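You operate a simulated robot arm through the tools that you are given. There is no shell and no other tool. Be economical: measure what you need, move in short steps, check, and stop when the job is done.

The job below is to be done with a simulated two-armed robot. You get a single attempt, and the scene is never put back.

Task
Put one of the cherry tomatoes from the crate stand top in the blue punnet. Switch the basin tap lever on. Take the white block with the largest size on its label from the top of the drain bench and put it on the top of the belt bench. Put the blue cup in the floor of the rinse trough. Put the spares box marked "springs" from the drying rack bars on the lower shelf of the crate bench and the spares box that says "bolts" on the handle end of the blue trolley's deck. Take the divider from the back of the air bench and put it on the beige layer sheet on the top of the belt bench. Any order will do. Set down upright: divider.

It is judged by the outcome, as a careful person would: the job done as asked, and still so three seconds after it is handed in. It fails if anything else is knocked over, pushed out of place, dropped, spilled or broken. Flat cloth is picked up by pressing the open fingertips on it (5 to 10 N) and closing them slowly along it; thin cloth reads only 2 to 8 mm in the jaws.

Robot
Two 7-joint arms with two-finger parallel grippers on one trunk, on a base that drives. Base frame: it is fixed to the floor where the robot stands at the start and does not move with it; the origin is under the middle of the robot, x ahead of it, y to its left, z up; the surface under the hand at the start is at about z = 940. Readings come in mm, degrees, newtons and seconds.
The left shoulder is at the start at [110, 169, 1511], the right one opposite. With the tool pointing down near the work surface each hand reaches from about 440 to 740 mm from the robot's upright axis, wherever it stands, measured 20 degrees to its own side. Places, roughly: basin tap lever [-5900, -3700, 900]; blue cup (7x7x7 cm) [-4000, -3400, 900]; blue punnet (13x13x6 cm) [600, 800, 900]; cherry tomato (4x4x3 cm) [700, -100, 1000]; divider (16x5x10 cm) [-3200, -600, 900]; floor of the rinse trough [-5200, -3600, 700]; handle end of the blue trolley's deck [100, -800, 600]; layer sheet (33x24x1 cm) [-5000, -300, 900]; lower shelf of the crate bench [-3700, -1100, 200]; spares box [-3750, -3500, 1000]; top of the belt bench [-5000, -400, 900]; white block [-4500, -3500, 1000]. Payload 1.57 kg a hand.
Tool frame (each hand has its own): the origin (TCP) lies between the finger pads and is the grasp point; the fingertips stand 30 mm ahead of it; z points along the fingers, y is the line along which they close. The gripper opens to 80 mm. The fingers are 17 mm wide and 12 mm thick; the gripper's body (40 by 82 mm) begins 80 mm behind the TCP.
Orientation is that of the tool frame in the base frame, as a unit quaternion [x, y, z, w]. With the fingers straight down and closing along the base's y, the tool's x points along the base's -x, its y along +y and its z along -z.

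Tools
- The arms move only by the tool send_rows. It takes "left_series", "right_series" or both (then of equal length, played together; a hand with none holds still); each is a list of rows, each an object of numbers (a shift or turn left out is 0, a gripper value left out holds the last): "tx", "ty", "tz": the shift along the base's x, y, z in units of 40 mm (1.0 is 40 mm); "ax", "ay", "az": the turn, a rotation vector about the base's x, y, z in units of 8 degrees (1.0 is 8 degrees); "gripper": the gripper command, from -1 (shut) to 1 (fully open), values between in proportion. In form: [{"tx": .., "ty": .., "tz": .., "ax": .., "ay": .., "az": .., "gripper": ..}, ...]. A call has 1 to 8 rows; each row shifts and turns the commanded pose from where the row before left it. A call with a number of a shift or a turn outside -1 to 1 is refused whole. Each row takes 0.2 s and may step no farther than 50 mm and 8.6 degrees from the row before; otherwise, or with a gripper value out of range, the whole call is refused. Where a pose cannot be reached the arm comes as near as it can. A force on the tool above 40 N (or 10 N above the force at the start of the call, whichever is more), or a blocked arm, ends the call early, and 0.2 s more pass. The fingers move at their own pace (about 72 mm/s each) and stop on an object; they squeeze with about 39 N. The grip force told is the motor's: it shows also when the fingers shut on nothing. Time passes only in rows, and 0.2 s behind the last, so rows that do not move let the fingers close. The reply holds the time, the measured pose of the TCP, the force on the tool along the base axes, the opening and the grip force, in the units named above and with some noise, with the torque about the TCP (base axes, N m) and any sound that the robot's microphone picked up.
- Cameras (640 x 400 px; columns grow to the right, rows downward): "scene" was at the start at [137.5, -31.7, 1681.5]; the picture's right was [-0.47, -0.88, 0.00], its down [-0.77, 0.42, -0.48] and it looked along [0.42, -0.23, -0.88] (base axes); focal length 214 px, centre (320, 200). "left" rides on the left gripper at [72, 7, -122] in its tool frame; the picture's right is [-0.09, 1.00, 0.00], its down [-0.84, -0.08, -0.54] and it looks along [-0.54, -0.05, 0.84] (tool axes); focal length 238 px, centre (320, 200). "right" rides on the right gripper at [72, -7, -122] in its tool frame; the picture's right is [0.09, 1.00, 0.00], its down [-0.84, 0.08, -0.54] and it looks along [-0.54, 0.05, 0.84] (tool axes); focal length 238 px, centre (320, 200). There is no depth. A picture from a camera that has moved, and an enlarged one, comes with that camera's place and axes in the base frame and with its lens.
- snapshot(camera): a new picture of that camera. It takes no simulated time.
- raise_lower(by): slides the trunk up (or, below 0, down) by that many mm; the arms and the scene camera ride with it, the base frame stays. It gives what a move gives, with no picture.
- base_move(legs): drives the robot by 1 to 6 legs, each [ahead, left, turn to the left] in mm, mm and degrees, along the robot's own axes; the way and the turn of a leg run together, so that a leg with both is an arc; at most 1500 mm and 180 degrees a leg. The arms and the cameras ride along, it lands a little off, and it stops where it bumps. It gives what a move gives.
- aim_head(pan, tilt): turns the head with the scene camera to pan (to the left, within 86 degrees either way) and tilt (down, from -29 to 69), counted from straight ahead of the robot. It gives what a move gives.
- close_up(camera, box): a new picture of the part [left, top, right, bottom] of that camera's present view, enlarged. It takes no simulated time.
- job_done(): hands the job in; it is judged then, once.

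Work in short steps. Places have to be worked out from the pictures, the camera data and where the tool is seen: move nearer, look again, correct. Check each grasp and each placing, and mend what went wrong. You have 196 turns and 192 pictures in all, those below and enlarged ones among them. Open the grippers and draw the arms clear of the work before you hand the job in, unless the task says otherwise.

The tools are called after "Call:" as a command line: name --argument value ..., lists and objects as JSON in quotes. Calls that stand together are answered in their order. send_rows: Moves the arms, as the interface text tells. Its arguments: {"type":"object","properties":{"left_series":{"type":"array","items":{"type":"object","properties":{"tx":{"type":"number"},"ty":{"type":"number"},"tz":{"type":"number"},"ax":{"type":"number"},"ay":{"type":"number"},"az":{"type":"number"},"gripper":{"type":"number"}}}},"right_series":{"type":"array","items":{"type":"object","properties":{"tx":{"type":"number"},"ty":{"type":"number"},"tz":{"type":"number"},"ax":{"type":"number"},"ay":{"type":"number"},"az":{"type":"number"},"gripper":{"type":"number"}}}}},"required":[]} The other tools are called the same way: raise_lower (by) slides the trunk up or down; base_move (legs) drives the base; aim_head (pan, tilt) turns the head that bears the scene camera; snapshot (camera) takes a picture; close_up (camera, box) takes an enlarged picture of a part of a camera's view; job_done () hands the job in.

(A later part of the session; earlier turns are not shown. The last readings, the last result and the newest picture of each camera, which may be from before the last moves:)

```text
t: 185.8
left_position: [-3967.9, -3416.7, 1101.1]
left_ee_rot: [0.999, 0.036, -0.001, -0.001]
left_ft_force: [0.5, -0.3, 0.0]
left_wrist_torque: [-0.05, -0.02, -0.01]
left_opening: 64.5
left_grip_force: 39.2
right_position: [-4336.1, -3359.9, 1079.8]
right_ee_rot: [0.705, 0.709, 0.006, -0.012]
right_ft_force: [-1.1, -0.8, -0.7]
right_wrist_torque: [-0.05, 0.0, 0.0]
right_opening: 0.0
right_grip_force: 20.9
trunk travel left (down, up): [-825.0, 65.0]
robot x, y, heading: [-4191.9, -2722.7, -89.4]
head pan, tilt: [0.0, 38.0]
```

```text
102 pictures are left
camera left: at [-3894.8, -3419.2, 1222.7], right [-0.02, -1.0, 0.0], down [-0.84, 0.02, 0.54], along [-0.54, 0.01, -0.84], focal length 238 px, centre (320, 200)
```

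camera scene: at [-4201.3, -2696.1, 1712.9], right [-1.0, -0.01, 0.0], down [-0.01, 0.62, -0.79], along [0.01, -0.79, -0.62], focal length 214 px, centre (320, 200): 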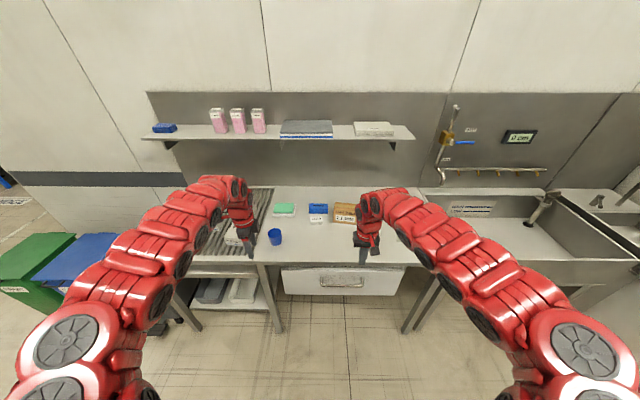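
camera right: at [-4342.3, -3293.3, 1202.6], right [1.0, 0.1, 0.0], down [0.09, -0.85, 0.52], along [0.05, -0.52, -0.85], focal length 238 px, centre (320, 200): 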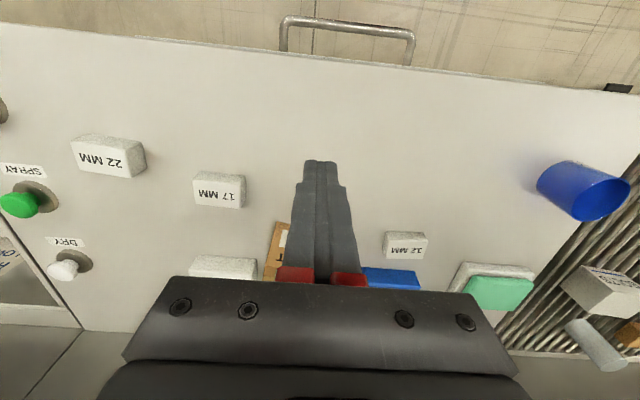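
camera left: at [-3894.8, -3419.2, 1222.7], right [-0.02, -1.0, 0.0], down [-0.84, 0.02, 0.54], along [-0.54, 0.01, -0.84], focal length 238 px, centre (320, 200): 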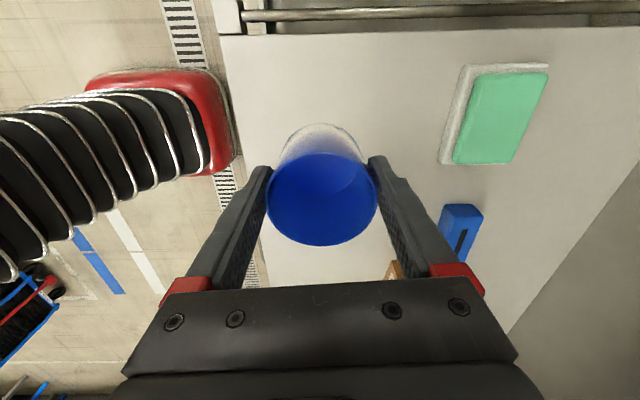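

Cup held. Drive right (west) to the trough.

Call:
base_move --legs '[[0, -1330, 0]]'

Call:
snapshot --camera "left"

Call:
snapshot --camera "scene"

```text
t: 192.5
left_position: [-5306.8, -3425.0, 1099.1]
left_ee_rot: [1.0, 0.03, -0.001, 0.0]
left_ft_force: [-0.7, -0.3, -0.1]
left_wrist_torque: [0.02, -0.01, 0.01]
left_opening: 64.5
left_grip_force: 39.0
right_position: [-5674.1, -3363.3, 1078.9]
right_ee_rot: [0.709, 0.705, 0.008, -0.013]
right_ft_force: [-0.5, 0.5, -0.5]
right_wrist_torque: [0.01, 0.01, 0.0]
right_opening: 0.1
right_grip_force: 21.4
trunk travel left (down, up): [-825.0, 65.0]
robot x, y, heading: [-5519.0, -2731.2, -90.4]
head pan, tilt: [0.0, 38.0]
```

```text
101 pictures are left
camera left: at [-5233.6, -3428.4, 1221.2], right [-0.03, -1.0, 0.0], down [-0.84, 0.03, 0.54], along [-0.54, 0.02, -0.84], focal length 238 px, centre (320, 200)
```

left: 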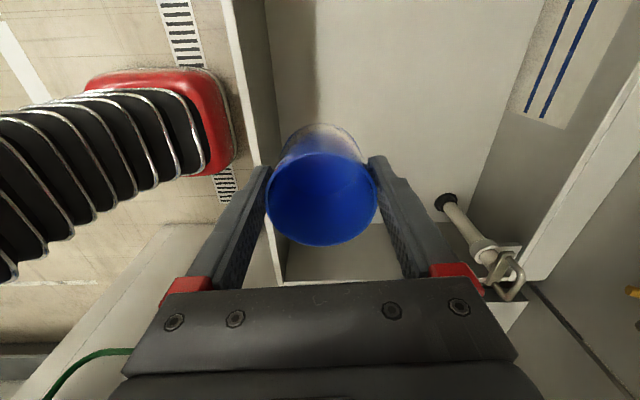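

```text
100 pictures are left
camera scene: at [-5521.5, -2895.5, 1712.9], right [-1.0, 0.0, 0.0], down [0.0, 0.62, -0.79], along [0.0, -0.79, -0.62], focal length 214 px, centre (320, 200)
```

scene: 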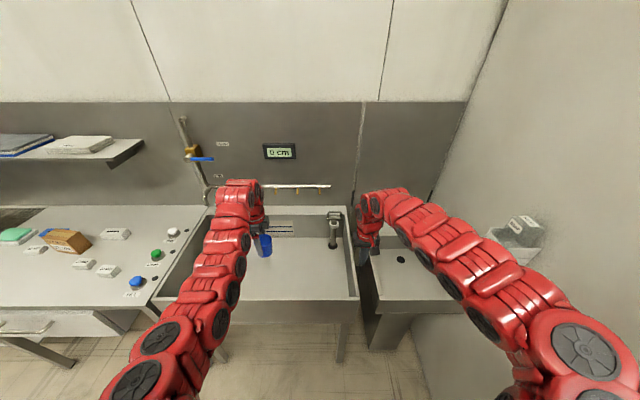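

Trough inner front rim is near y≈-3360. I drive 130 mm nearer, then lower while drawing the hand back to y≈-3470.

Call:
base_move --legs '[[130, 0, 0]]'

Call:
send_rows --left_series '[{"tz": -0.8}, {"tz": -0.8, "ty": 0.3}, {"tz": -0.8, "ty": 0.3}, {"tz": -0.8, "ty": 0.4}, {"tz": -0.8, "ty": 0.4}, {"tz": -0.8, "ty": 0.4}]'

Call:
snapshot --camera "left"

Call:
snapshot --camera "scene"

```text
t: 193.8
left_position: [-5308.4, -3553.1, 1100.7]
left_ee_rot: [1.0, 0.03, -0.001, 0.0]
left_ft_force: [-0.7, 0.5, -0.2]
left_wrist_torque: [-0.04, -0.02, 0.04]
left_opening: 64.8
left_grip_force: 39.0
right_position: [-5675.1, -3492.9, 1080.4]
right_ee_rot: [0.71, 0.704, 0.007, -0.012]
right_ft_force: [0.3, -0.2, -0.8]
right_wrist_torque: [-0.03, -0.03, -0.01]
right_opening: 0.0
right_grip_force: 21.2
trunk travel left (down, up): [-825.0, 65.0]
robot x, y, heading: [-5519.8, -2859.7, -90.3]
head pan, tilt: [0.0, 38.0]
```

```text
t: 195.2
left_position: [-5306.8, -3482.1, 907.7]
left_ee_rot: [1.0, 0.03, -0.001, -0.001]
left_ft_force: [1.3, -0.6, -0.8]
left_wrist_torque: [0.01, 0.02, -0.01]
left_opening: 64.6
left_grip_force: 38.8
right_position: [-5674.7, -3494.8, 1078.3]
right_ee_rot: [0.709, 0.705, 0.007, -0.012]
right_ft_force: [0.5, 0.9, 0.6]
right_wrist_torque: [0.01, 0.01, 0.0]
right_opening: 0.1
right_grip_force: 21.5
trunk travel left (down, up): [-825.0, 65.0]
robot x, y, heading: [-5521.0, -2860.4, -90.2]
head pan, tilt: [0.0, 38.0]
```

```text
99 pictures are left
camera left: at [-5234.4, -3486.4, 1029.8], right [-0.03, -1.0, 0.0], down [-0.84, 0.03, 0.54], along [-0.54, 0.02, -0.84], focal length 238 px, centre (320, 200)
```

left: 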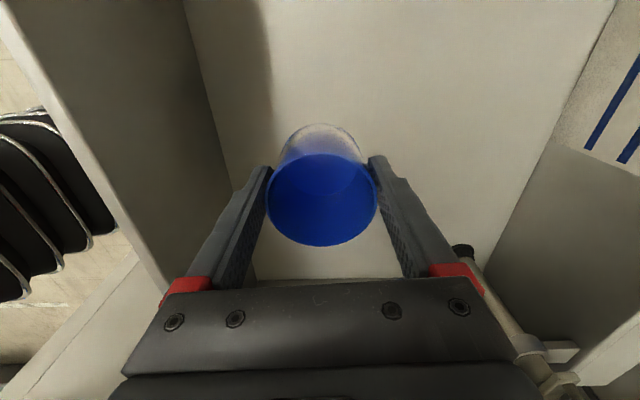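

```text
98 pictures are left
camera scene: at [-5522.0, -3025.5, 1712.9], right [-1.0, 0.0, 0.0], down [0.0, 0.62, -0.79], along [0.0, -0.79, -0.62], focal length 214 px, centre (320, 200)
```

scene: 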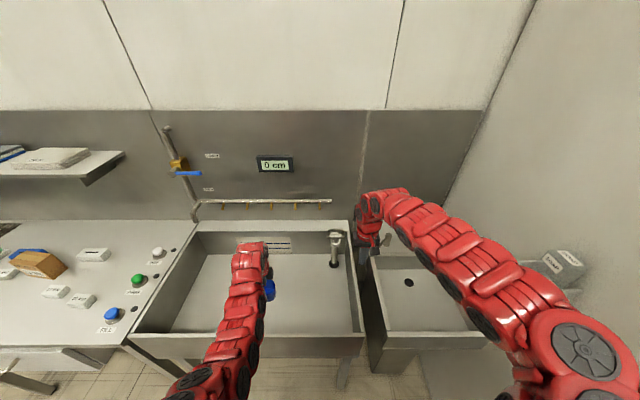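

Inside the trough and clear of walls. Continue down to ~z 810.

Call:
send_rows --left_series '[{"tz": -0.8, "ty": 0.1}, {"tz": -0.8}, {"tz": -0.8}, {}]'

Call:
snapshot --camera "left"

Call:
close_up --camera "scene" --box '[130, 200, 390, 380]'

```text
t: 196.2
left_position: [-5306.2, -3478.2, 812.0]
left_ee_rot: [1.0, 0.03, -0.001, -0.001]
left_ft_force: [-0.3, 0.5, -1.1]
left_wrist_torque: [-0.02, 0.0, 0.0]
left_opening: 64.5
left_grip_force: 39.1
right_position: [-5675.9, -3494.5, 1078.8]
right_ee_rot: [0.71, 0.704, 0.007, -0.012]
right_ft_force: [-0.3, 0.4, 0.0]
right_wrist_torque: [0.01, -0.02, 0.02]
right_opening: 0.0
right_grip_force: 20.7
trunk travel left (down, up): [-825.0, 65.0]
robot x, y, heading: [-5519.7, -2858.2, -90.3]
head pan, tilt: [0.0, 38.0]
```

```text
97 pictures are left
camera left: at [-5234.0, -3481.6, 933.1], right [-0.03, -1.0, 0.0], down [-0.84, 0.03, 0.54], along [-0.54, 0.02, -0.84], focal length 238 px, centre (320, 200)
```

left: 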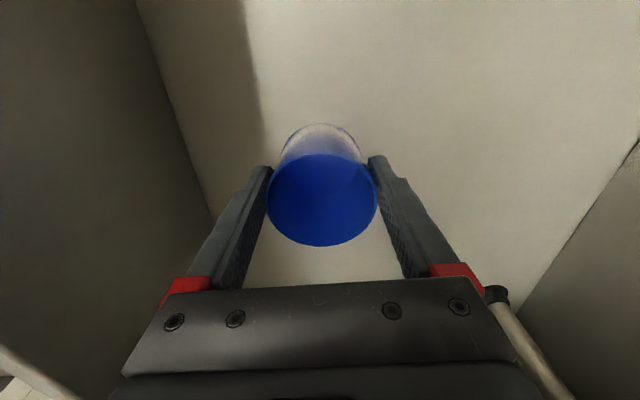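

```text
2.22 times, centred on (260, 290) of scene
camera zoom: at [-5522.2, -3025.2, 1713.0], right [-1.0, 0.0, 0.0], down [0.0, 0.62, -0.79], along [0.0, -0.79, -0.62], focal length 477 px, centre (453, 0)
```

zoom: 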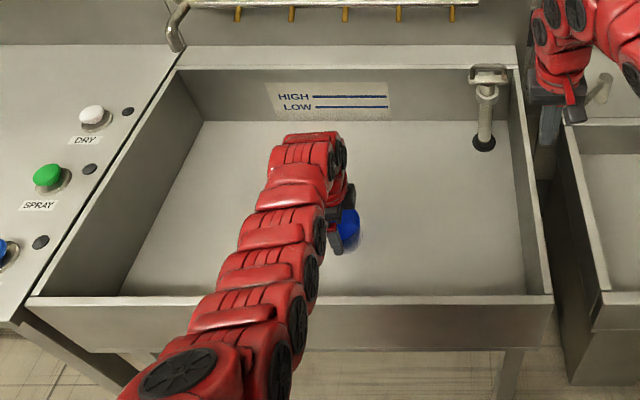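

Continue with small steps until touching the floor.

Call:
send_rows --left_series '[{"tz": -0.4}, {"tz": -0.3}, {"tz": -0.25}, {"tz": -0.2}, {"tz": -0.2}, {"tz": -0.2}, {"tz": -0.2}, {"tz": -0.2}]'

```text
t: 198.0
left_position: [-5309.0, -3467.5, 775.6]
left_ee_rot: [1.0, 0.03, -0.001, -0.001]
left_ft_force: [0.3, -0.6, 0.1]
left_wrist_torque: [-0.02, -0.04, 0.03]
left_opening: 64.6
left_grip_force: 39.5
left hand out of reach, approached as far as the arm can: row 2, 3, 5, 6, 7, 8
right_position: [-5674.4, -3494.4, 1078.9]
right_ee_rot: [0.709, 0.705, 0.008, -0.012]
right_ft_force: [-0.2, -0.7, -0.4]
right_wrist_torque: [-0.01, 0.02, 0.0]
right_opening: 0.0
right_grip_force: 20.9
trunk travel left (down, up): [-825.0, 65.0]
robot x, y, heading: [-5520.8, -2860.5, -90.2]
head pan, tilt: [0.0, 38.0]
```

Reach limit; I lower the trunk 30 mm (right hand has room).

Call:
raise_lower --by -25

Call:
snapshot --camera "left"

```text
t: 198.7
left_position: [-5306.5, -3467.2, 751.1]
left_ee_rot: [1.0, 0.03, -0.001, -0.001]
left_ft_force: [0.0, -0.2, -0.4]
left_wrist_torque: [-0.01, 0.01, 0.03]
left_opening: 64.6
left_grip_force: 39.2
right_position: [-5675.3, -3494.8, 1054.3]
right_ee_rot: [0.71, 0.704, 0.007, -0.012]
right_ft_force: [-0.3, -0.3, 0.9]
right_wrist_torque: [0.01, 0.01, -0.03]
right_opening: 0.1
right_grip_force: 21.4
trunk travel left (down, up): [-800.0, 90.0]
robot x, y, heading: [-5525.6, -2856.4, -90.1]
head pan, tilt: [0.0, 38.0]
```

```text
95 pictures are left
camera left: at [-5235.1, -3470.3, 872.7], right [-0.03, -1.0, 0.0], down [-0.84, 0.03, 0.54], along [-0.54, 0.02, -0.84], focal length 238 px, centre (320, 200)
```

left: 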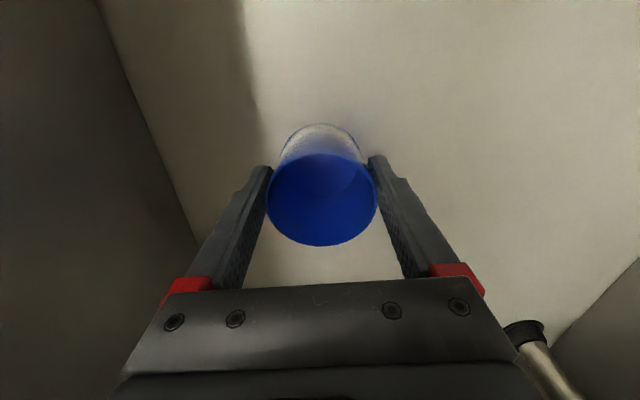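

Call:
raise_lower --by -30

Call:
send_rows --left_series '[{"tz": 0.5}, {}]'

```text
t: 199.4
left_position: [-5308.3, -3468.0, 722.3]
left_ee_rot: [1.0, 0.03, 0.0, 0.002]
left_ft_force: [0.8, -2.4, 35.3]
left_wrist_torque: [0.0, 0.17, -0.11]
left_opening: 64.9
left_grip_force: 38.8
right_position: [-5675.1, -3493.4, 1025.8]
right_ee_rot: [0.71, 0.704, 0.006, -0.012]
right_ft_force: [0.1, -0.3, -0.3]
right_wrist_torque: [0.04, 0.05, 0.03]
right_opening: 0.0
right_grip_force: 21.2
trunk travel left (down, up): [-770.0, 120.0]
robot x, y, heading: [-5521.2, -2857.0, -90.4]
head pan, tilt: [0.0, 38.0]
```

```text
t: 200.0
left_position: [-5308.8, -3465.2, 740.5]
left_ee_rot: [1.0, 0.029, -0.001, -0.002]
left_ft_force: [0.4, -0.2, -1.2]
left_wrist_torque: [0.02, 0.02, -0.01]
left_opening: 64.2
left_grip_force: 39.8
right_position: [-5675.1, -3493.8, 1023.6]
right_ee_rot: [0.71, 0.704, 0.007, -0.011]
right_ft_force: [1.6, 0.0, -0.7]
right_wrist_torque: [0.0, -0.01, 0.0]
right_opening: 0.1
right_grip_force: 21.1
trunk travel left (down, up): [-770.0, 120.0]
robot x, y, heading: [-5523.4, -2860.6, -90.2]
head pan, tilt: [0.0, 38.0]
```

Contact was at TCP z≈722. Lower to ~726 and release, rise straight up.

Call:
send_rows --left_series '[{"tz": -0.25}, {"tz": -0.15}, {}, {"gripper": 1}, {}, {}]'

Call:
snapshot --camera "left"

```text
t: 201.4
left_position: [-5308.3, -3467.3, 724.7]
left_ee_rot: [1.0, 0.03, 0.0, -0.001]
left_ft_force: [0.3, 0.2, -0.8]
left_wrist_torque: [0.0, -0.01, -0.01]
left_opening: 80.1
left_grip_force: 0.0
right_position: [-5675.6, -3494.3, 1023.9]
right_ee_rot: [0.709, 0.705, 0.007, -0.012]
right_ft_force: [-0.1, 0.1, 0.0]
right_wrist_torque: [0.03, 0.0, 0.0]
right_opening: 0.0
right_grip_force: 21.0
trunk travel left (down, up): [-770.0, 120.0]
robot x, y, heading: [-5521.9, -2858.8, -90.2]
head pan, tilt: [0.0, 38.0]
```

```text
94 pictures are left
camera left: at [-5234.8, -3470.3, 846.7], right [-0.03, -1.0, 0.0], down [-0.84, 0.03, 0.54], along [-0.54, 0.02, -0.84], focal length 238 px, centre (320, 200)
```

left: 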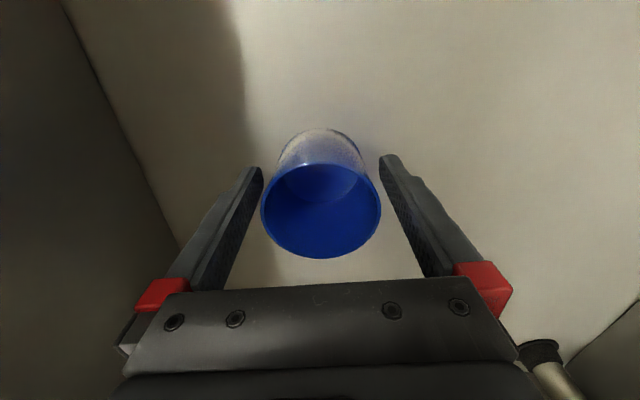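

Cup stands free. Raise via trunk then arm.

Call:
raise_lower --by 60

Call:
send_rows --left_series '[{"tz": 0.9}, {"tz": 0.9}, {"tz": 0.9}, {"tz": 0.9}, {"tz": 0.9}, {"tz": 0.9}, {"tz": 0.9, "ty": -0.2}, {"tz": 0.9, "ty": -0.4}]'

Call:
snapshot --camera "left"

```text
t: 202.4
left_position: [-5308.2, -3466.7, 784.5]
left_ee_rot: [1.0, 0.03, -0.001, 0.0]
left_ft_force: [-0.1, -0.4, -0.1]
left_wrist_torque: [-0.01, 0.02, -0.02]
left_opening: 79.8
left_grip_force: 0.0
right_position: [-5675.2, -3495.0, 1083.6]
right_ee_rot: [0.709, 0.705, 0.007, -0.013]
right_ft_force: [-0.4, -0.5, 0.0]
right_wrist_torque: [-0.02, 0.0, -0.02]
right_opening: 0.0
right_grip_force: 21.9
trunk travel left (down, up): [-830.0, 60.0]
robot x, y, heading: [-5522.6, -2852.8, -90.2]
head pan, tilt: [0.0, 38.0]
```

```text
t: 204.2
left_position: [-5306.7, -3501.2, 1068.8]
left_ee_rot: [1.0, 0.029, -0.001, 0.0]
left_ft_force: [0.5, 0.6, -0.7]
left_wrist_torque: [0.01, -0.01, 0.0]
left_opening: 79.9
left_grip_force: 0.0
left hand out of reach, approached as far as the arm can: row 6, 7
right_position: [-5674.8, -3492.8, 1083.9]
right_ee_rot: [0.709, 0.705, 0.007, -0.011]
right_ft_force: [0.1, -0.1, -0.8]
right_wrist_torque: [-0.01, -0.03, -0.01]
right_opening: 0.0
right_grip_force: 21.4
trunk travel left (down, up): [-830.0, 60.0]
robot x, y, heading: [-5519.1, -2861.0, -90.0]
head pan, tilt: [0.0, 38.0]
```

```text
93 pictures are left
camera left: at [-5233.5, -3505.6, 1190.0], right [-0.03, -1.0, 0.0], down [-0.84, 0.03, 0.54], along [-0.54, 0.02, -0.84], focal length 238 px, centre (320, 200)
```

left: 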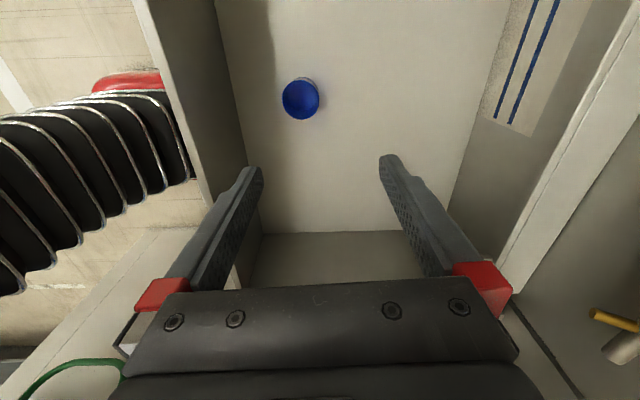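

Cup is on the trough floor. Now read the remaining block's label from the scene camera.

Call:
close_up --camera "scene" --box '[0, 230, 140, 330]'

```text
4.00 times, centred on (70, 280) of scene
camera zoom: at [-5522.3, -3025.1, 1718.0], right [-1.0, 0.0, 0.0], down [0.0, 0.62, -0.79], along [0.0, -0.79, -0.62], focal length 858 px, centre (1320, -120)
```

zoom: 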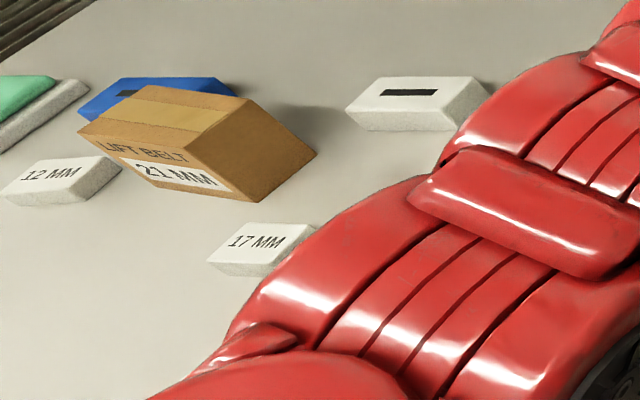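

The fourth one only has a black slot, so the 22 MM block is the one. Now drive to the drying rack for the SPRINGS box.

Call:
base_move --legs '[[-170, 0, 0], [0, 1480, 0]]'

Call:
snapshot --camera "left"

Call:
aim_head --pan 15 --tilt 45

Call:
snapshot --camera "scene"

```text
t: 212.7
left_position: [-3826.0, -3341.2, 1067.8]
left_ee_rot: [1.0, 0.027, -0.001, 0.0]
left_ft_force: [0.2, -0.1, -0.5]
left_wrist_torque: [0.0, 0.0, -0.01]
left_opening: 80.2
left_grip_force: 0.1
right_position: [-4195.7, -3332.2, 1084.4]
right_ee_rot: [0.711, 0.703, 0.006, -0.011]
right_ft_force: [0.2, 0.1, 0.1]
right_wrist_torque: [0.02, 0.03, -0.01]
right_opening: 0.3
right_grip_force: 21.6
trunk travel left (down, up): [-830.0, 60.0]
robot x, y, heading: [-4040.6, -2695.7, -90.5]
head pan, tilt: [0.0, 38.0]
```

```text
91 pictures are left
camera left: at [-3753.7, -3345.9, 1189.5], right [-0.04, -1.0, 0.0], down [-0.84, 0.03, 0.54], along [-0.54, 0.02, -0.84], focal length 238 px, centre (320, 200)
```

left: 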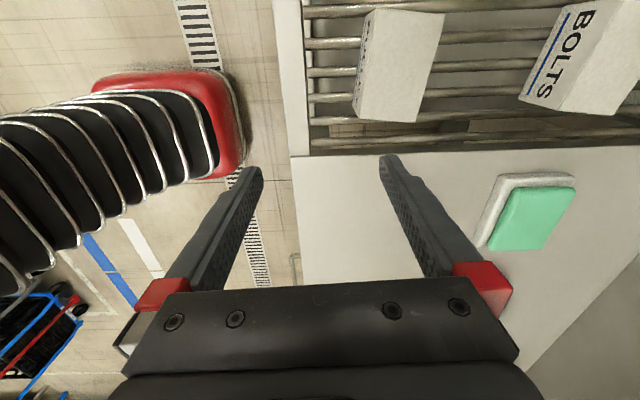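

```text
t: 213.4
left_position: [-3825.3, -3341.5, 1067.4]
left_ee_rot: [1.0, 0.027, -0.002, -0.001]
left_ft_force: [0.3, 0.4, -0.1]
left_wrist_torque: [0.02, 0.01, 0.0]
left_opening: 80.1
left_grip_force: 0.1
right_position: [-4194.4, -3332.2, 1084.5]
right_ee_rot: [0.711, 0.703, 0.006, -0.011]
right_ft_force: [-0.2, -0.6, 0.9]
right_wrist_torque: [0.03, -0.01, -0.02]
right_opening: 0.0
right_grip_force: 21.5
trunk travel left (down, up): [-830.0, 60.0]
robot x, y, heading: [-4037.4, -2698.3, -90.5]
head pan, tilt: [15.0, 45.0]
```

```text
90 pictures are left
camera scene: at [-4018.8, -2856.5, 1707.7], right [-0.97, -0.25, 0.0], down [-0.18, 0.68, -0.71], along [0.18, -0.68, -0.71], focal length 214 px, centre (320, 200)
```

scene: 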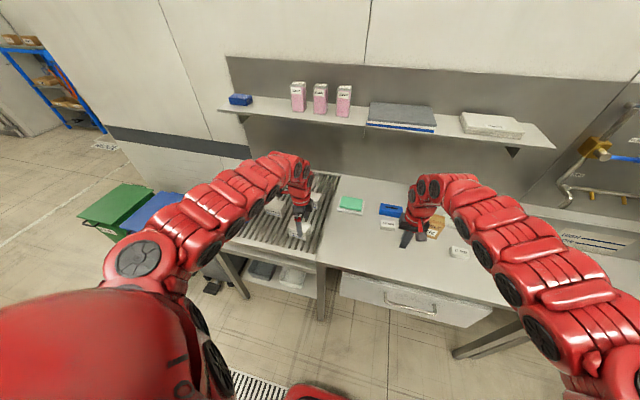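

Move 110 mm further left to get the SPRINGS box in view.

Call:
base_move --legs '[[0, 120, 0]]'

Call:
snapshot --camera "left"

Call:
snapshot --camera "right"

```text
t: 214.7
left_position: [-3708.9, -3342.9, 1067.6]
left_ee_rot: [1.0, 0.026, -0.001, -0.001]
left_ft_force: [-0.2, 0.6, 0.1]
left_wrist_torque: [0.03, 0.0, 0.01]
left_opening: 80.0
left_grip_force: 0.1
right_position: [-4077.8, -3332.3, 1084.4]
right_ee_rot: [0.712, 0.702, 0.006, -0.011]
right_ft_force: [0.1, -0.3, -0.6]
right_wrist_torque: [0.01, -0.04, 0.0]
right_opening: 0.2
right_grip_force: 21.1
trunk travel left (down, up): [-830.0, 60.0]
robot x, y, heading: [-3918.3, -2697.9, -90.5]
head pan, tilt: [15.0, 45.0]
```

```text
89 pictures are left
camera left: at [-3635.9, -3347.0, 1189.7], right [-0.04, -1.0, 0.0], down [-0.84, 0.03, 0.54], along [-0.54, 0.02, -0.84], focal length 238 px, centre (320, 200)
```

left: 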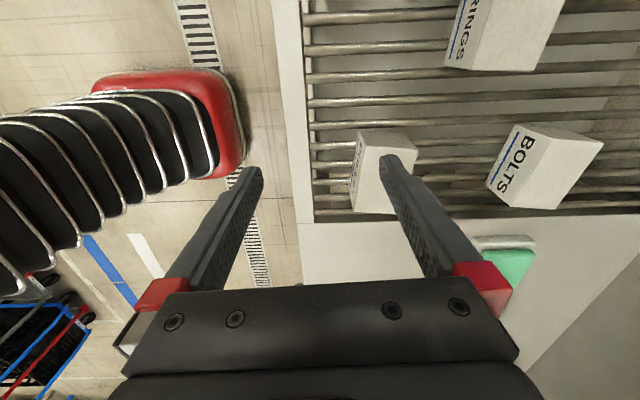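

```text
88 pictures are left
camera right: at [-4082.5, -3265.0, 1207.3], right [1.0, 0.08, 0.0], down [0.07, -0.85, 0.52], along [0.04, -0.52, -0.85], focal length 238 px, centre (320, 200)
```

right: 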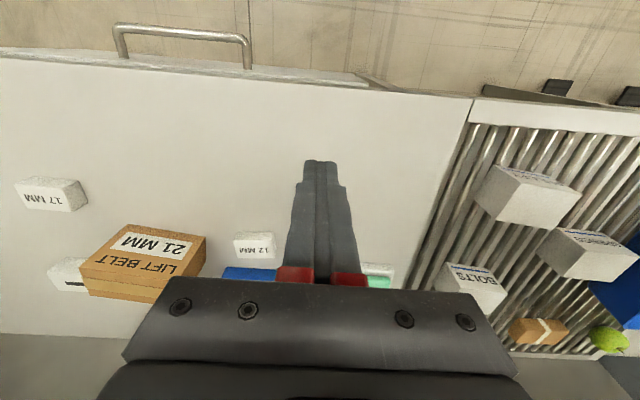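

Call:
close_up --camera "left" --box '[420, 0, 620, 220]'

Call:
close_up --camera "right" --box '[420, 140, 640, 360]'

```text
1.82 times, centred on (520, 110) of left
camera zoom: at [-3635.9, -3347.0, 1189.7], right [-0.04, -1.0, 0.0], down [-0.84, 0.03, 0.54], along [-0.54, 0.02, -0.84], focal length 433 px, centre (-44, 364)
```

zoom: 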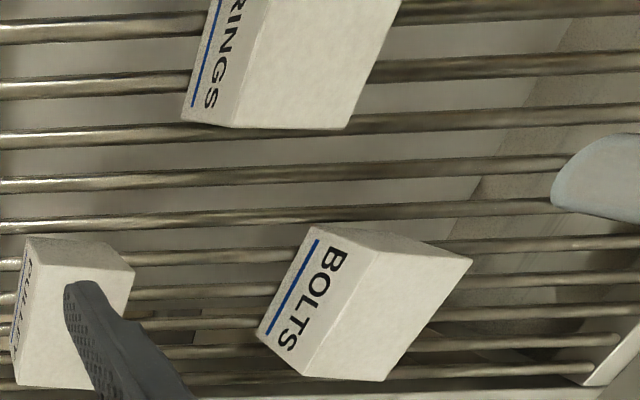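

```text
1.82 times, centred on (530, 250) of right
camera zoom: at [-4082.5, -3265.0, 1207.3], right [1.0, 0.08, 0.0], down [0.07, -0.85, 0.52], along [0.04, -0.52, -0.85], focal length 433 px, centre (-62, 109)
```

zoom: 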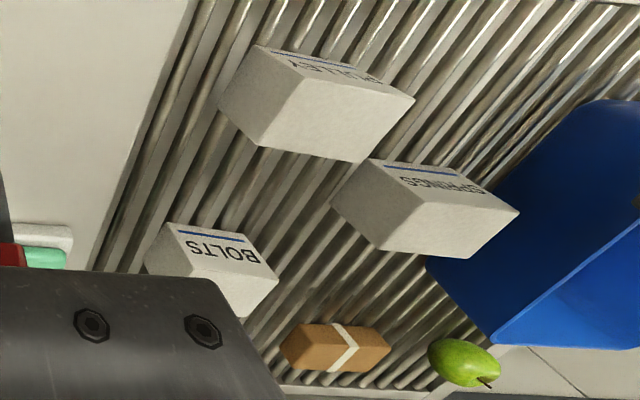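

Estimated (top z≈935): BOLTS at (-3777,-3619), SPRINGS at (-3616,-3519), each ≈91×66 mm with the short side along y. I drive so the left hand is over SPRINGS.

Call:
base_move --legs '[[150, 90, 0.5]]'

Call:
snapshot --camera "left"

```text
t: 216.1
left_position: [-3611.9, -3487.4, 1069.2]
left_ee_rot: [0.999, 0.032, 0.001, 0.0]
left_ft_force: [-0.1, -0.4, 0.7]
left_wrist_torque: [-0.04, -0.03, 0.0]
left_opening: 80.1
left_grip_force: 0.1
right_position: [-3981.0, -3481.3, 1084.0]
right_ee_rot: [0.708, 0.706, 0.006, -0.011]
right_ft_force: [-0.7, 0.1, 0.2]
right_wrist_torque: [-0.01, 0.02, 0.0]
right_opening: 0.0
right_grip_force: 21.2
trunk travel left (down, up): [-830.0, 60.0]
robot x, y, heading: [-3832.2, -2848.1, -89.7]
head pan, tilt: [15.0, 45.0]
```

```text
85 pictures are left
camera left: at [-3540.0, -3490.8, 1190.6], right [-0.03, -1.0, 0.0], down [-0.84, 0.02, 0.54], along [-0.54, 0.02, -0.84], focal length 238 px, centre (320, 200)
```

left: 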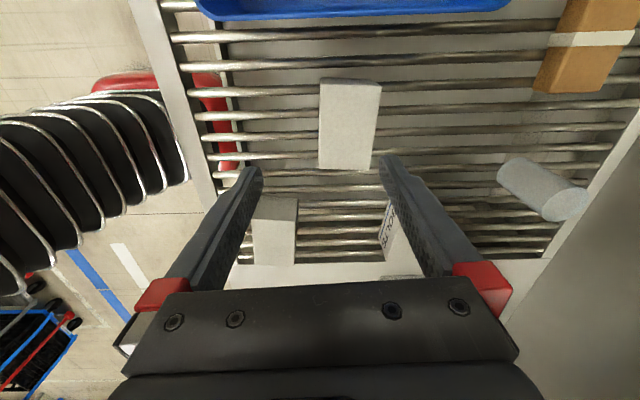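

SPRINGS top is at z≈942, centre (-3614,-3517), 95×59 mm. Align, descend to z≈925 and close.

Call:
send_rows --left_series '[{"tx": -0.05, "ty": -0.75, "az": -0.6, "tz": -0.3}, {"tz": -0.9}, {"tz": -0.9}, {"tz": -0.8}, {"tz": -0.65}, {}]'

Call:
snapshot --camera "left"

```text
t: 217.5
left_position: [-3613.4, -3518.8, 925.0]
left_ee_rot: [1.0, -0.01, -0.001, -0.001]
left_ft_force: [0.4, -0.8, -0.4]
left_wrist_torque: [0.03, 0.0, -0.01]
left_opening: 80.0
left_grip_force: 0.1
right_position: [-3979.6, -3481.7, 1084.6]
right_ee_rot: [0.708, 0.706, 0.006, -0.012]
right_ft_force: [-0.1, -0.1, -0.4]
right_wrist_torque: [0.0, -0.03, -0.02]
right_opening: 0.1
right_grip_force: 21.1
trunk travel left (down, up): [-830.0, 60.0]
robot x, y, heading: [-3829.7, -2846.2, -89.7]
head pan, tilt: [15.0, 45.0]
```

```text
84 pictures are left
camera left: at [-3541.4, -3528.8, 1046.8], right [-0.11, -0.99, 0.0], down [-0.83, 0.09, 0.54], along [-0.54, 0.06, -0.84], focal length 238 px, centre (320, 200)
```

left: 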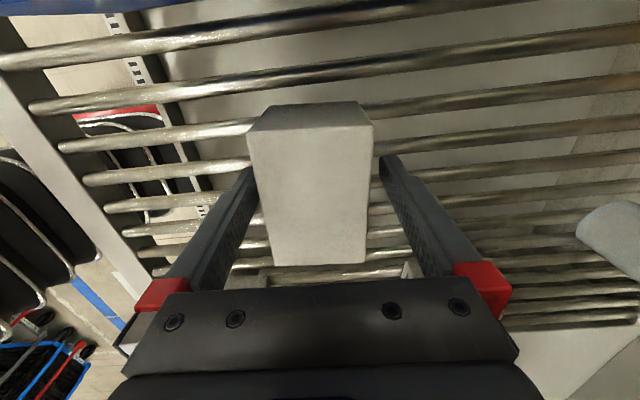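

Box is between the fingers. Close and lift.

Call:
send_rows --left_series '[{"gripper": -1}, {}, {}, {}]'

Call:
send_rows --left_series '[{"tz": 0.5}, {"tz": 0.8}, {"tz": 0.8}, {"tz": 0.8}, {"tz": 0.8}]'

Call:
snapshot --camera "left"

```text
t: 218.5
left_position: [-3613.6, -3519.2, 925.6]
left_ee_rot: [1.0, -0.01, -0.001, -0.001]
left_ft_force: [-0.8, 0.1, 0.3]
left_wrist_torque: [-0.03, 0.0, -0.02]
left_opening: 59.8
left_grip_force: 38.5
right_position: [-3980.5, -3482.8, 1084.3]
right_ee_rot: [0.709, 0.705, 0.007, -0.012]
right_ft_force: [0.0, -0.4, 0.5]
right_wrist_torque: [0.02, 0.0, -0.02]
right_opening: 0.0
right_grip_force: 21.1
trunk travel left (down, up): [-830.0, 60.0]
robot x, y, heading: [-3829.3, -2844.1, -90.1]
head pan, tilt: [15.0, 45.0]
```

```text
t: 219.7
left_position: [-3613.5, -3518.1, 1074.7]
left_ee_rot: [1.0, -0.011, -0.001, -0.001]
left_ft_force: [-0.4, 0.7, -1.2]
left_wrist_torque: [-0.01, -0.02, -0.01]
left_opening: 59.7
left_grip_force: 38.7
right_position: [-3980.5, -3483.0, 1085.0]
right_ee_rot: [0.708, 0.706, 0.007, -0.012]
right_ft_force: [-0.1, -0.6, -0.7]
right_wrist_torque: [0.02, 0.01, 0.02]
right_opening: 0.0
right_grip_force: 21.4
trunk travel left (down, up): [-830.0, 60.0]
robot x, y, heading: [-3830.3, -2842.8, -89.7]
head pan, tilt: [15.0, 45.0]
```

```text
83 pictures are left
camera left: at [-3542.3, -3528.1, 1195.8], right [-0.11, -0.99, 0.0], down [-0.83, 0.09, 0.54], along [-0.54, 0.06, -0.84], focal length 238 px, centre (320, 200)
```

left: 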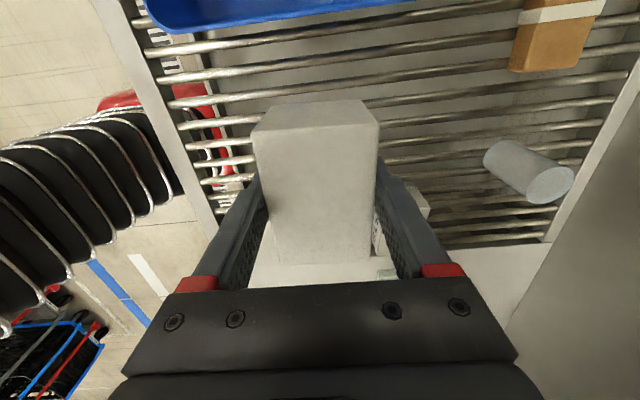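

SPRINGS is held. Back up and turn 180° to face the crate bench, then look.

Call:
base_move --legs '[[-280, 0, 0], [0, 0, 180]]'

Call:
aim_head --pan 0 --tilt 35

Call:
snapshot --camera "scene"

```text
t: 229.1
left_position: [-4053.8, -1895.9, 1073.1]
left_ee_rot: [0.005, 1.0, -0.001, 0.001]
left_ft_force: [0.0, -0.9, -1.9]
left_wrist_torque: [0.02, 0.03, -0.02]
left_opening: 59.7
left_grip_force: 38.9
right_position: [-3686.4, -1925.9, 1084.6]
right_ee_rot: [0.71, -0.704, 0.012, 0.008]
right_ft_force: [-0.2, 0.7, -0.3]
right_wrist_torque: [0.02, -0.02, -0.02]
right_opening: 0.2
right_grip_force: 21.3
trunk travel left (down, up): [-830.0, 60.0]
robot x, y, heading: [-3831.7, -2561.7, 90.7]
head pan, tilt: [15.0, 45.0]
```

```text
t: 229.8
left_position: [-4053.7, -1894.4, 1074.1]
left_ee_rot: [0.003, 1.0, -0.001, 0.001]
left_ft_force: [0.4, 0.2, -2.0]
left_wrist_torque: [-0.01, 0.0, 0.0]
left_opening: 59.5
left_grip_force: 38.9
right_position: [-3686.4, -1927.1, 1082.9]
right_ee_rot: [0.71, -0.704, 0.012, 0.008]
right_ft_force: [0.1, -0.3, -0.2]
right_wrist_torque: [-0.04, -0.01, -0.02]
right_opening: 0.0
right_grip_force: 21.1
trunk travel left (down, up): [-830.0, 60.0]
robot x, y, heading: [-3830.4, -2568.5, 90.6]
head pan, tilt: [0.0, 35.0]
```

```text
82 pictures are left
camera scene: at [-3832.4, -2398.4, 1722.4], right [1.0, 0.01, 0.0], down [0.01, -0.57, -0.82], along [-0.01, 0.82, -0.57], focal length 214 px, centre (320, 200)
```

scene: 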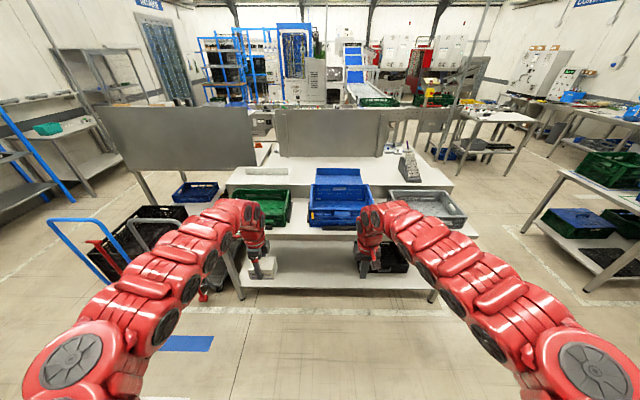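

The crate bench's lower shelf (z≈200, front edge y≈-1430) is free between x≈-4440 and -3600. I shift left 100 mm and lower the trunk in the open.

Call:
base_move --legs '[[0, 100, -0.6]]'

Call:
raise_lower --by -400

Call:
raise_lower --by -330

Call:
snapshot --camera "scene"

Call:
snapshot --camera "left"

```text
t: 231.0
left_position: [-4143.9, -1894.3, 1073.9]
left_ee_rot: [0.011, 1.0, -0.002, 0.001]
left_ft_force: [1.0, 0.1, -0.5]
left_wrist_torque: [0.0, 0.04, 0.01]
left_opening: 59.2
left_grip_force: 38.8
right_position: [-3777.0, -1930.2, 1083.5]
right_ee_rot: [-0.705, 0.709, -0.012, -0.007]
right_ft_force: [0.3, -0.4, 0.5]
right_wrist_torque: [0.0, -0.02, 0.0]
right_opening: 0.0
right_grip_force: 21.5
trunk travel left (down, up): [-830.0, 60.0]
robot x, y, heading: [-3930.3, -2573.1, 90.0]
head pan, tilt: [0.0, 35.0]
```

```text
t: 234.8
left_position: [-4143.4, -1893.6, 673.5]
left_ee_rot: [0.012, 1.0, -0.001, 0.001]
left_ft_force: [0.6, 0.4, -1.3]
left_wrist_torque: [-0.03, -0.03, 0.02]
left_opening: 59.6
left_grip_force: 38.6
right_position: [-3776.9, -1929.3, 683.9]
right_ee_rot: [-0.706, 0.709, -0.011, -0.007]
right_ft_force: [0.2, -0.5, -0.8]
right_wrist_torque: [-0.04, -0.01, -0.01]
right_opening: 0.0
right_grip_force: 21.5
trunk travel left (down, up): [-430.0, 460.0]
robot x, y, heading: [-3924.0, -2564.2, 90.1]
head pan, tilt: [0.0, 35.0]
```

```text
t: 238.1
left_position: [-4143.0, -1893.4, 343.2]
left_ee_rot: [0.011, 1.0, -0.001, 0.0]
left_ft_force: [0.7, 0.3, -1.3]
left_wrist_torque: [-0.02, 0.01, 0.03]
left_opening: 59.6
left_grip_force: 39.1
right_position: [-3777.0, -1928.7, 354.0]
right_ee_rot: [-0.705, 0.709, -0.012, -0.006]
right_ft_force: [-0.3, 0.1, -0.7]
right_wrist_torque: [-0.01, 0.0, 0.03]
right_opening: 0.0
right_grip_force: 21.7
trunk travel left (down, up): [-100.0, 790.0]
robot x, y, heading: [-3926.7, -2564.0, 90.3]
head pan, tilt: [0.0, 35.0]
```

```text
81 pictures are left
camera scene: at [-3928.6, -2399.4, 992.5], right [1.0, 0.0, 0.0], down [0.0, -0.57, -0.82], along [0.0, 0.82, -0.57], focal length 214 px, centre (320, 200)
```

scene: 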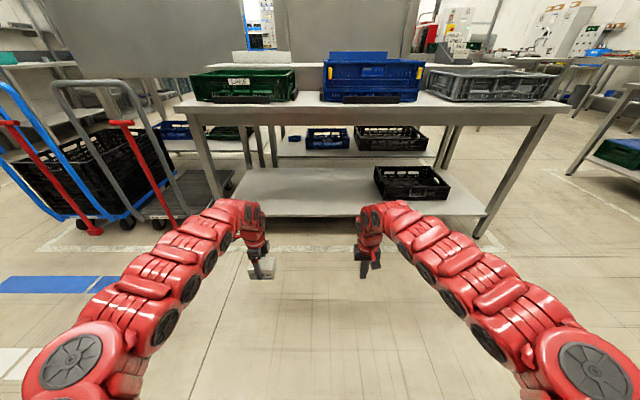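

```text
80 pictures are left
camera left: at [-4215.0, -1886.4, 465.5], right [0.11, 0.99, 0.0], down [0.83, -0.09, 0.54], along [0.54, -0.06, -0.84], focal length 238 px, centre (320, 200)
```

left: 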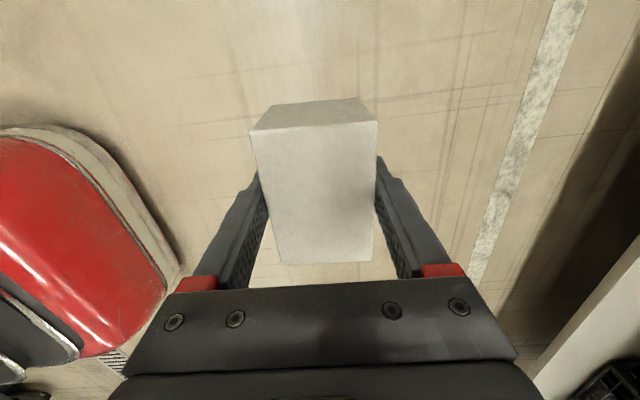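

Clear view: shelf free, underside of the bench top ≈ z 770. Drive forward 560 mm to bring the box over the shelf.

Call:
base_move --legs '[[400, 0, 0]]'

Call:
snapshot --camera "scene"

```text
t: 240.6
left_position: [-4142.7, -1492.8, 344.3]
left_ee_rot: [0.011, 1.0, 0.0, 0.001]
left_ft_force: [-0.5, 0.0, -1.1]
left_wrist_torque: [-0.01, 0.01, 0.01]
left_opening: 59.7
left_grip_force: 38.7
right_position: [-3774.8, -1529.7, 354.2]
right_ee_rot: [-0.705, 0.709, -0.013, -0.008]
right_ft_force: [0.3, 0.3, -0.1]
right_wrist_torque: [0.0, 0.0, -0.01]
right_opening: 0.0
right_grip_force: 21.7
trunk travel left (down, up): [-100.0, 790.0]
robot x, y, heading: [-3930.5, -2166.9, 90.0]
head pan, tilt: [0.0, 35.0]
```

```text
79 pictures are left
camera scene: at [-3928.4, -1999.4, 992.4], right [1.0, 0.0, 0.0], down [0.0, -0.57, -0.82], along [0.0, 0.82, -0.57], focal length 214 px, centre (320, 200)
```

scene: 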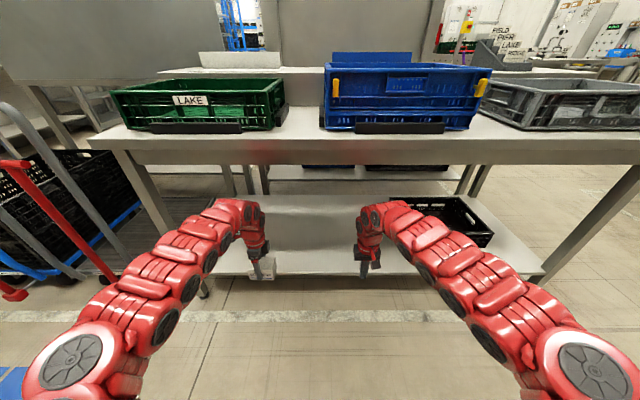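

Clearance is fine (wrist top ≈ 650 vs underside ≈ 760). Forward another 160 mm, then check.

Call:
base_move --legs '[[165, 0, 0]]'

Call:
snapshot --camera "left"

Call:
snapshot --camera "scene"

```text
t: 242.0
left_position: [-4141.1, -1329.2, 342.6]
left_ee_rot: [0.012, 1.0, -0.001, 0.001]
left_ft_force: [-0.3, 0.4, -1.4]
left_wrist_torque: [0.0, -0.03, -0.02]
left_opening: 59.6
left_grip_force: 38.9
right_position: [-3775.0, -1365.2, 353.9]
right_ee_rot: [-0.704, 0.71, -0.012, -0.007]
right_ft_force: [0.4, -0.1, 0.2]
right_wrist_torque: [0.0, -0.05, -0.01]
right_opening: 0.0
right_grip_force: 21.3
trunk travel left (down, up): [-100.0, 790.0]
robot x, y, heading: [-3927.8, -2003.2, 89.7]
head pan, tilt: [0.0, 35.0]
```

```text
78 pictures are left
camera left: at [-4212.9, -1321.1, 465.1], right [0.12, 0.99, 0.0], down [0.83, -0.1, 0.54], along [0.54, -0.07, -0.84], focal length 238 px, centre (320, 200)
```

left: 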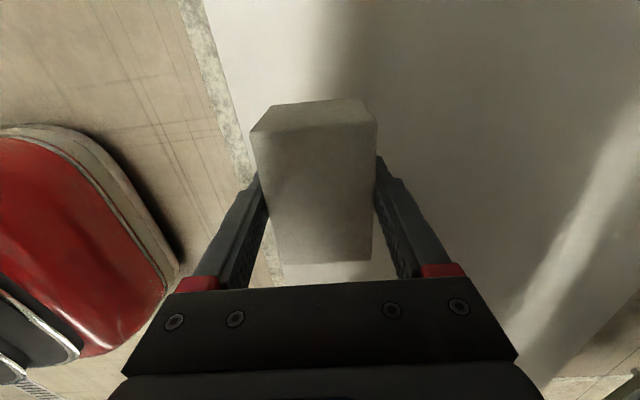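

```text
77 pictures are left
camera scene: at [-3928.0, -1834.7, 992.4], right [1.0, 0.0, 0.0], down [0.0, -0.57, -0.82], along [0.0, 0.82, -0.57], focal length 214 px, centre (320, 200)
```

scene: 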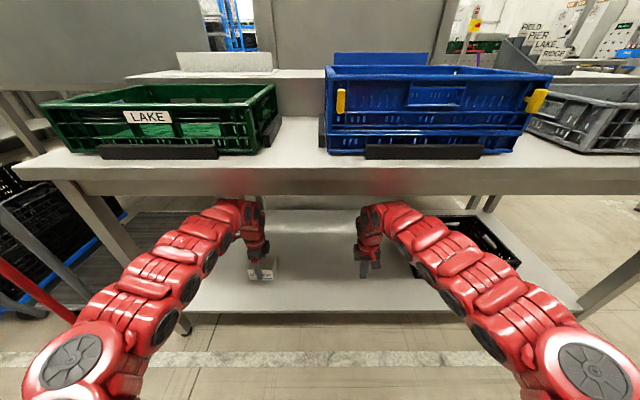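

Box is ~70 mm inside the shelf edge. Lower the trunk 80 mm and then finish with the arm.

Call:
raise_lower --by -80

Call:
send_rows --left_series '[{"tz": -0.15}, {"tz": -0.15}, {"tz": -0.15}, {"tz": -0.15}, {"tz": -0.15}]'

```text
t: 243.2
left_position: [-4141.4, -1329.4, 263.3]
left_ee_rot: [0.013, 1.0, 0.0, 0.001]
left_ft_force: [0.5, 0.3, -2.5]
left_wrist_torque: [-0.02, 0.01, -0.01]
left_opening: 59.7
left_grip_force: 39.0
right_position: [-3776.1, -1364.9, 274.6]
right_ee_rot: [-0.705, 0.709, -0.011, -0.006]
right_ft_force: [-0.1, 0.0, 1.5]
right_wrist_torque: [0.02, 0.02, 0.02]
right_opening: 0.1
right_grip_force: 21.1
trunk travel left (down, up): [-20.0, 870.0]
robot x, y, heading: [-3930.3, -2002.9, 89.6]
head pan, tilt: [0.0, 35.0]
```

```text
t: 244.2
left_position: [-4140.6, -1328.4, 246.2]
left_ee_rot: [0.012, 1.0, 0.002, 0.0]
left_ft_force: [2.5, -11.6, 34.1]
left_wrist_torque: [-0.76, -0.29, -0.02]
left_opening: 59.5
left_grip_force: 39.1
right_position: [-3773.4, -1366.4, 276.4]
right_ee_rot: [-0.704, 0.71, -0.01, -0.006]
right_ft_force: [-0.4, 0.1, 1.2]
right_wrist_torque: [-0.03, -0.03, 0.05]
right_opening: 0.0
right_grip_force: 21.4
trunk travel left (down, up): [-20.0, 870.0]
robot x, y, heading: [-3930.6, -2001.8, 89.7]
head pan, tilt: [0.0, 35.0]
stopped in row 5 (left hand): the force on the tool passed its limit at 44 N (the readings are from after the stop); the commanded pose is now the measured one
```

Contact with the shelf. Ease up 2 mm, release, and check.

Call:
send_rows --left_series '[{"tz": 0.05}, {"gripper": 1}, {}, {}]'

Call:
snapshot --camera "left"

```text
t: 245.2
left_position: [-4142.1, -1329.9, 243.0]
left_ee_rot: [0.013, 1.0, -0.001, 0.0]
left_ft_force: [0.3, 0.5, 1.3]
left_wrist_torque: [0.03, 0.0, -0.02]
left_opening: 79.9
left_grip_force: 0.1
right_position: [-3775.5, -1366.1, 275.2]
right_ee_rot: [-0.705, 0.709, -0.012, -0.008]
right_ft_force: [0.1, -0.2, -0.2]
right_wrist_torque: [-0.03, -0.02, 0.03]
right_opening: 0.0
right_grip_force: 21.1
trunk travel left (down, up): [-20.0, 870.0]
robot x, y, heading: [-3928.7, -2007.3, 89.8]
head pan, tilt: [0.0, 35.0]
```

```text
76 pictures are left
camera left: at [-4212.9, -1320.9, 365.3], right [0.12, 0.99, 0.0], down [0.83, -0.1, 0.54], along [0.54, -0.06, -0.84], focal length 238 px, centre (320, 200)
```

left: 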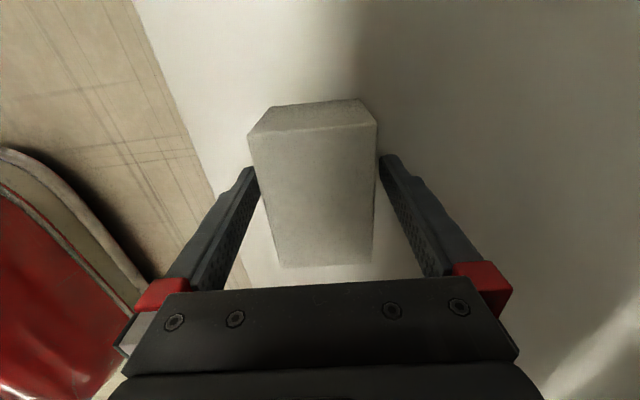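

Released. Raise 90 mm, back out, and look.

Call:
raise_lower --by 95

Call:
base_move --legs '[[-600, 0, 0]]'

Call:
close_up --camera "scene" --box '[180, 100, 500, 260]'

```text
t: 246.5
left_position: [-4142.1, -1328.6, 336.8]
left_ee_rot: [0.012, 1.0, -0.001, -0.001]
left_ft_force: [-0.9, -1.0, -0.9]
left_wrist_torque: [-0.01, 0.02, 0.01]
left_opening: 80.1
left_grip_force: 0.1
right_position: [-3775.8, -1367.3, 365.6]
right_ee_rot: [-0.705, 0.709, -0.014, -0.01]
right_ft_force: [0.7, -0.2, -0.3]
right_wrist_torque: [0.0, -0.04, -0.02]
right_opening: 0.1
right_grip_force: 21.5
trunk travel left (down, up): [-115.0, 775.0]
robot x, y, heading: [-3931.0, -2000.5, 90.0]
head pan, tilt: [0.0, 35.0]
```

```text
t: 249.9
left_position: [-4142.3, -1926.0, 338.0]
left_ee_rot: [0.012, 1.0, 0.0, -0.001]
left_ft_force: [0.7, 0.0, 0.7]
left_wrist_torque: [0.02, -0.02, -0.02]
left_opening: 80.0
left_grip_force: 0.2
right_position: [-3776.6, -1962.9, 369.9]
right_ee_rot: [-0.704, 0.71, -0.012, -0.007]
right_ft_force: [0.5, 0.1, -0.2]
right_wrist_torque: [0.01, 0.01, -0.01]
right_opening: 0.2
right_grip_force: 21.3
trunk travel left (down, up): [-115.0, 775.0]
robot x, y, heading: [-3927.8, -2595.7, 90.2]
head pan, tilt: [0.0, 35.0]
```

```text
2.00 times, centred on (340, 180) of scene
camera zoom: at [-3929.0, -2432.7, 1007.5], right [1.0, 0.0, 0.0], down [0.0, -0.57, -0.82], along [0.0, 0.82, -0.57], focal length 429 px, centre (280, 240)
```

zoom: 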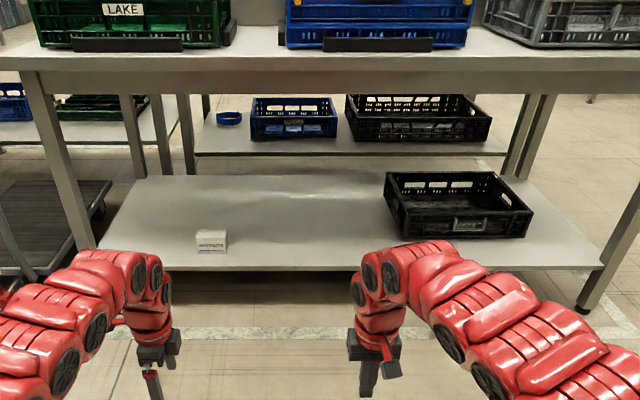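

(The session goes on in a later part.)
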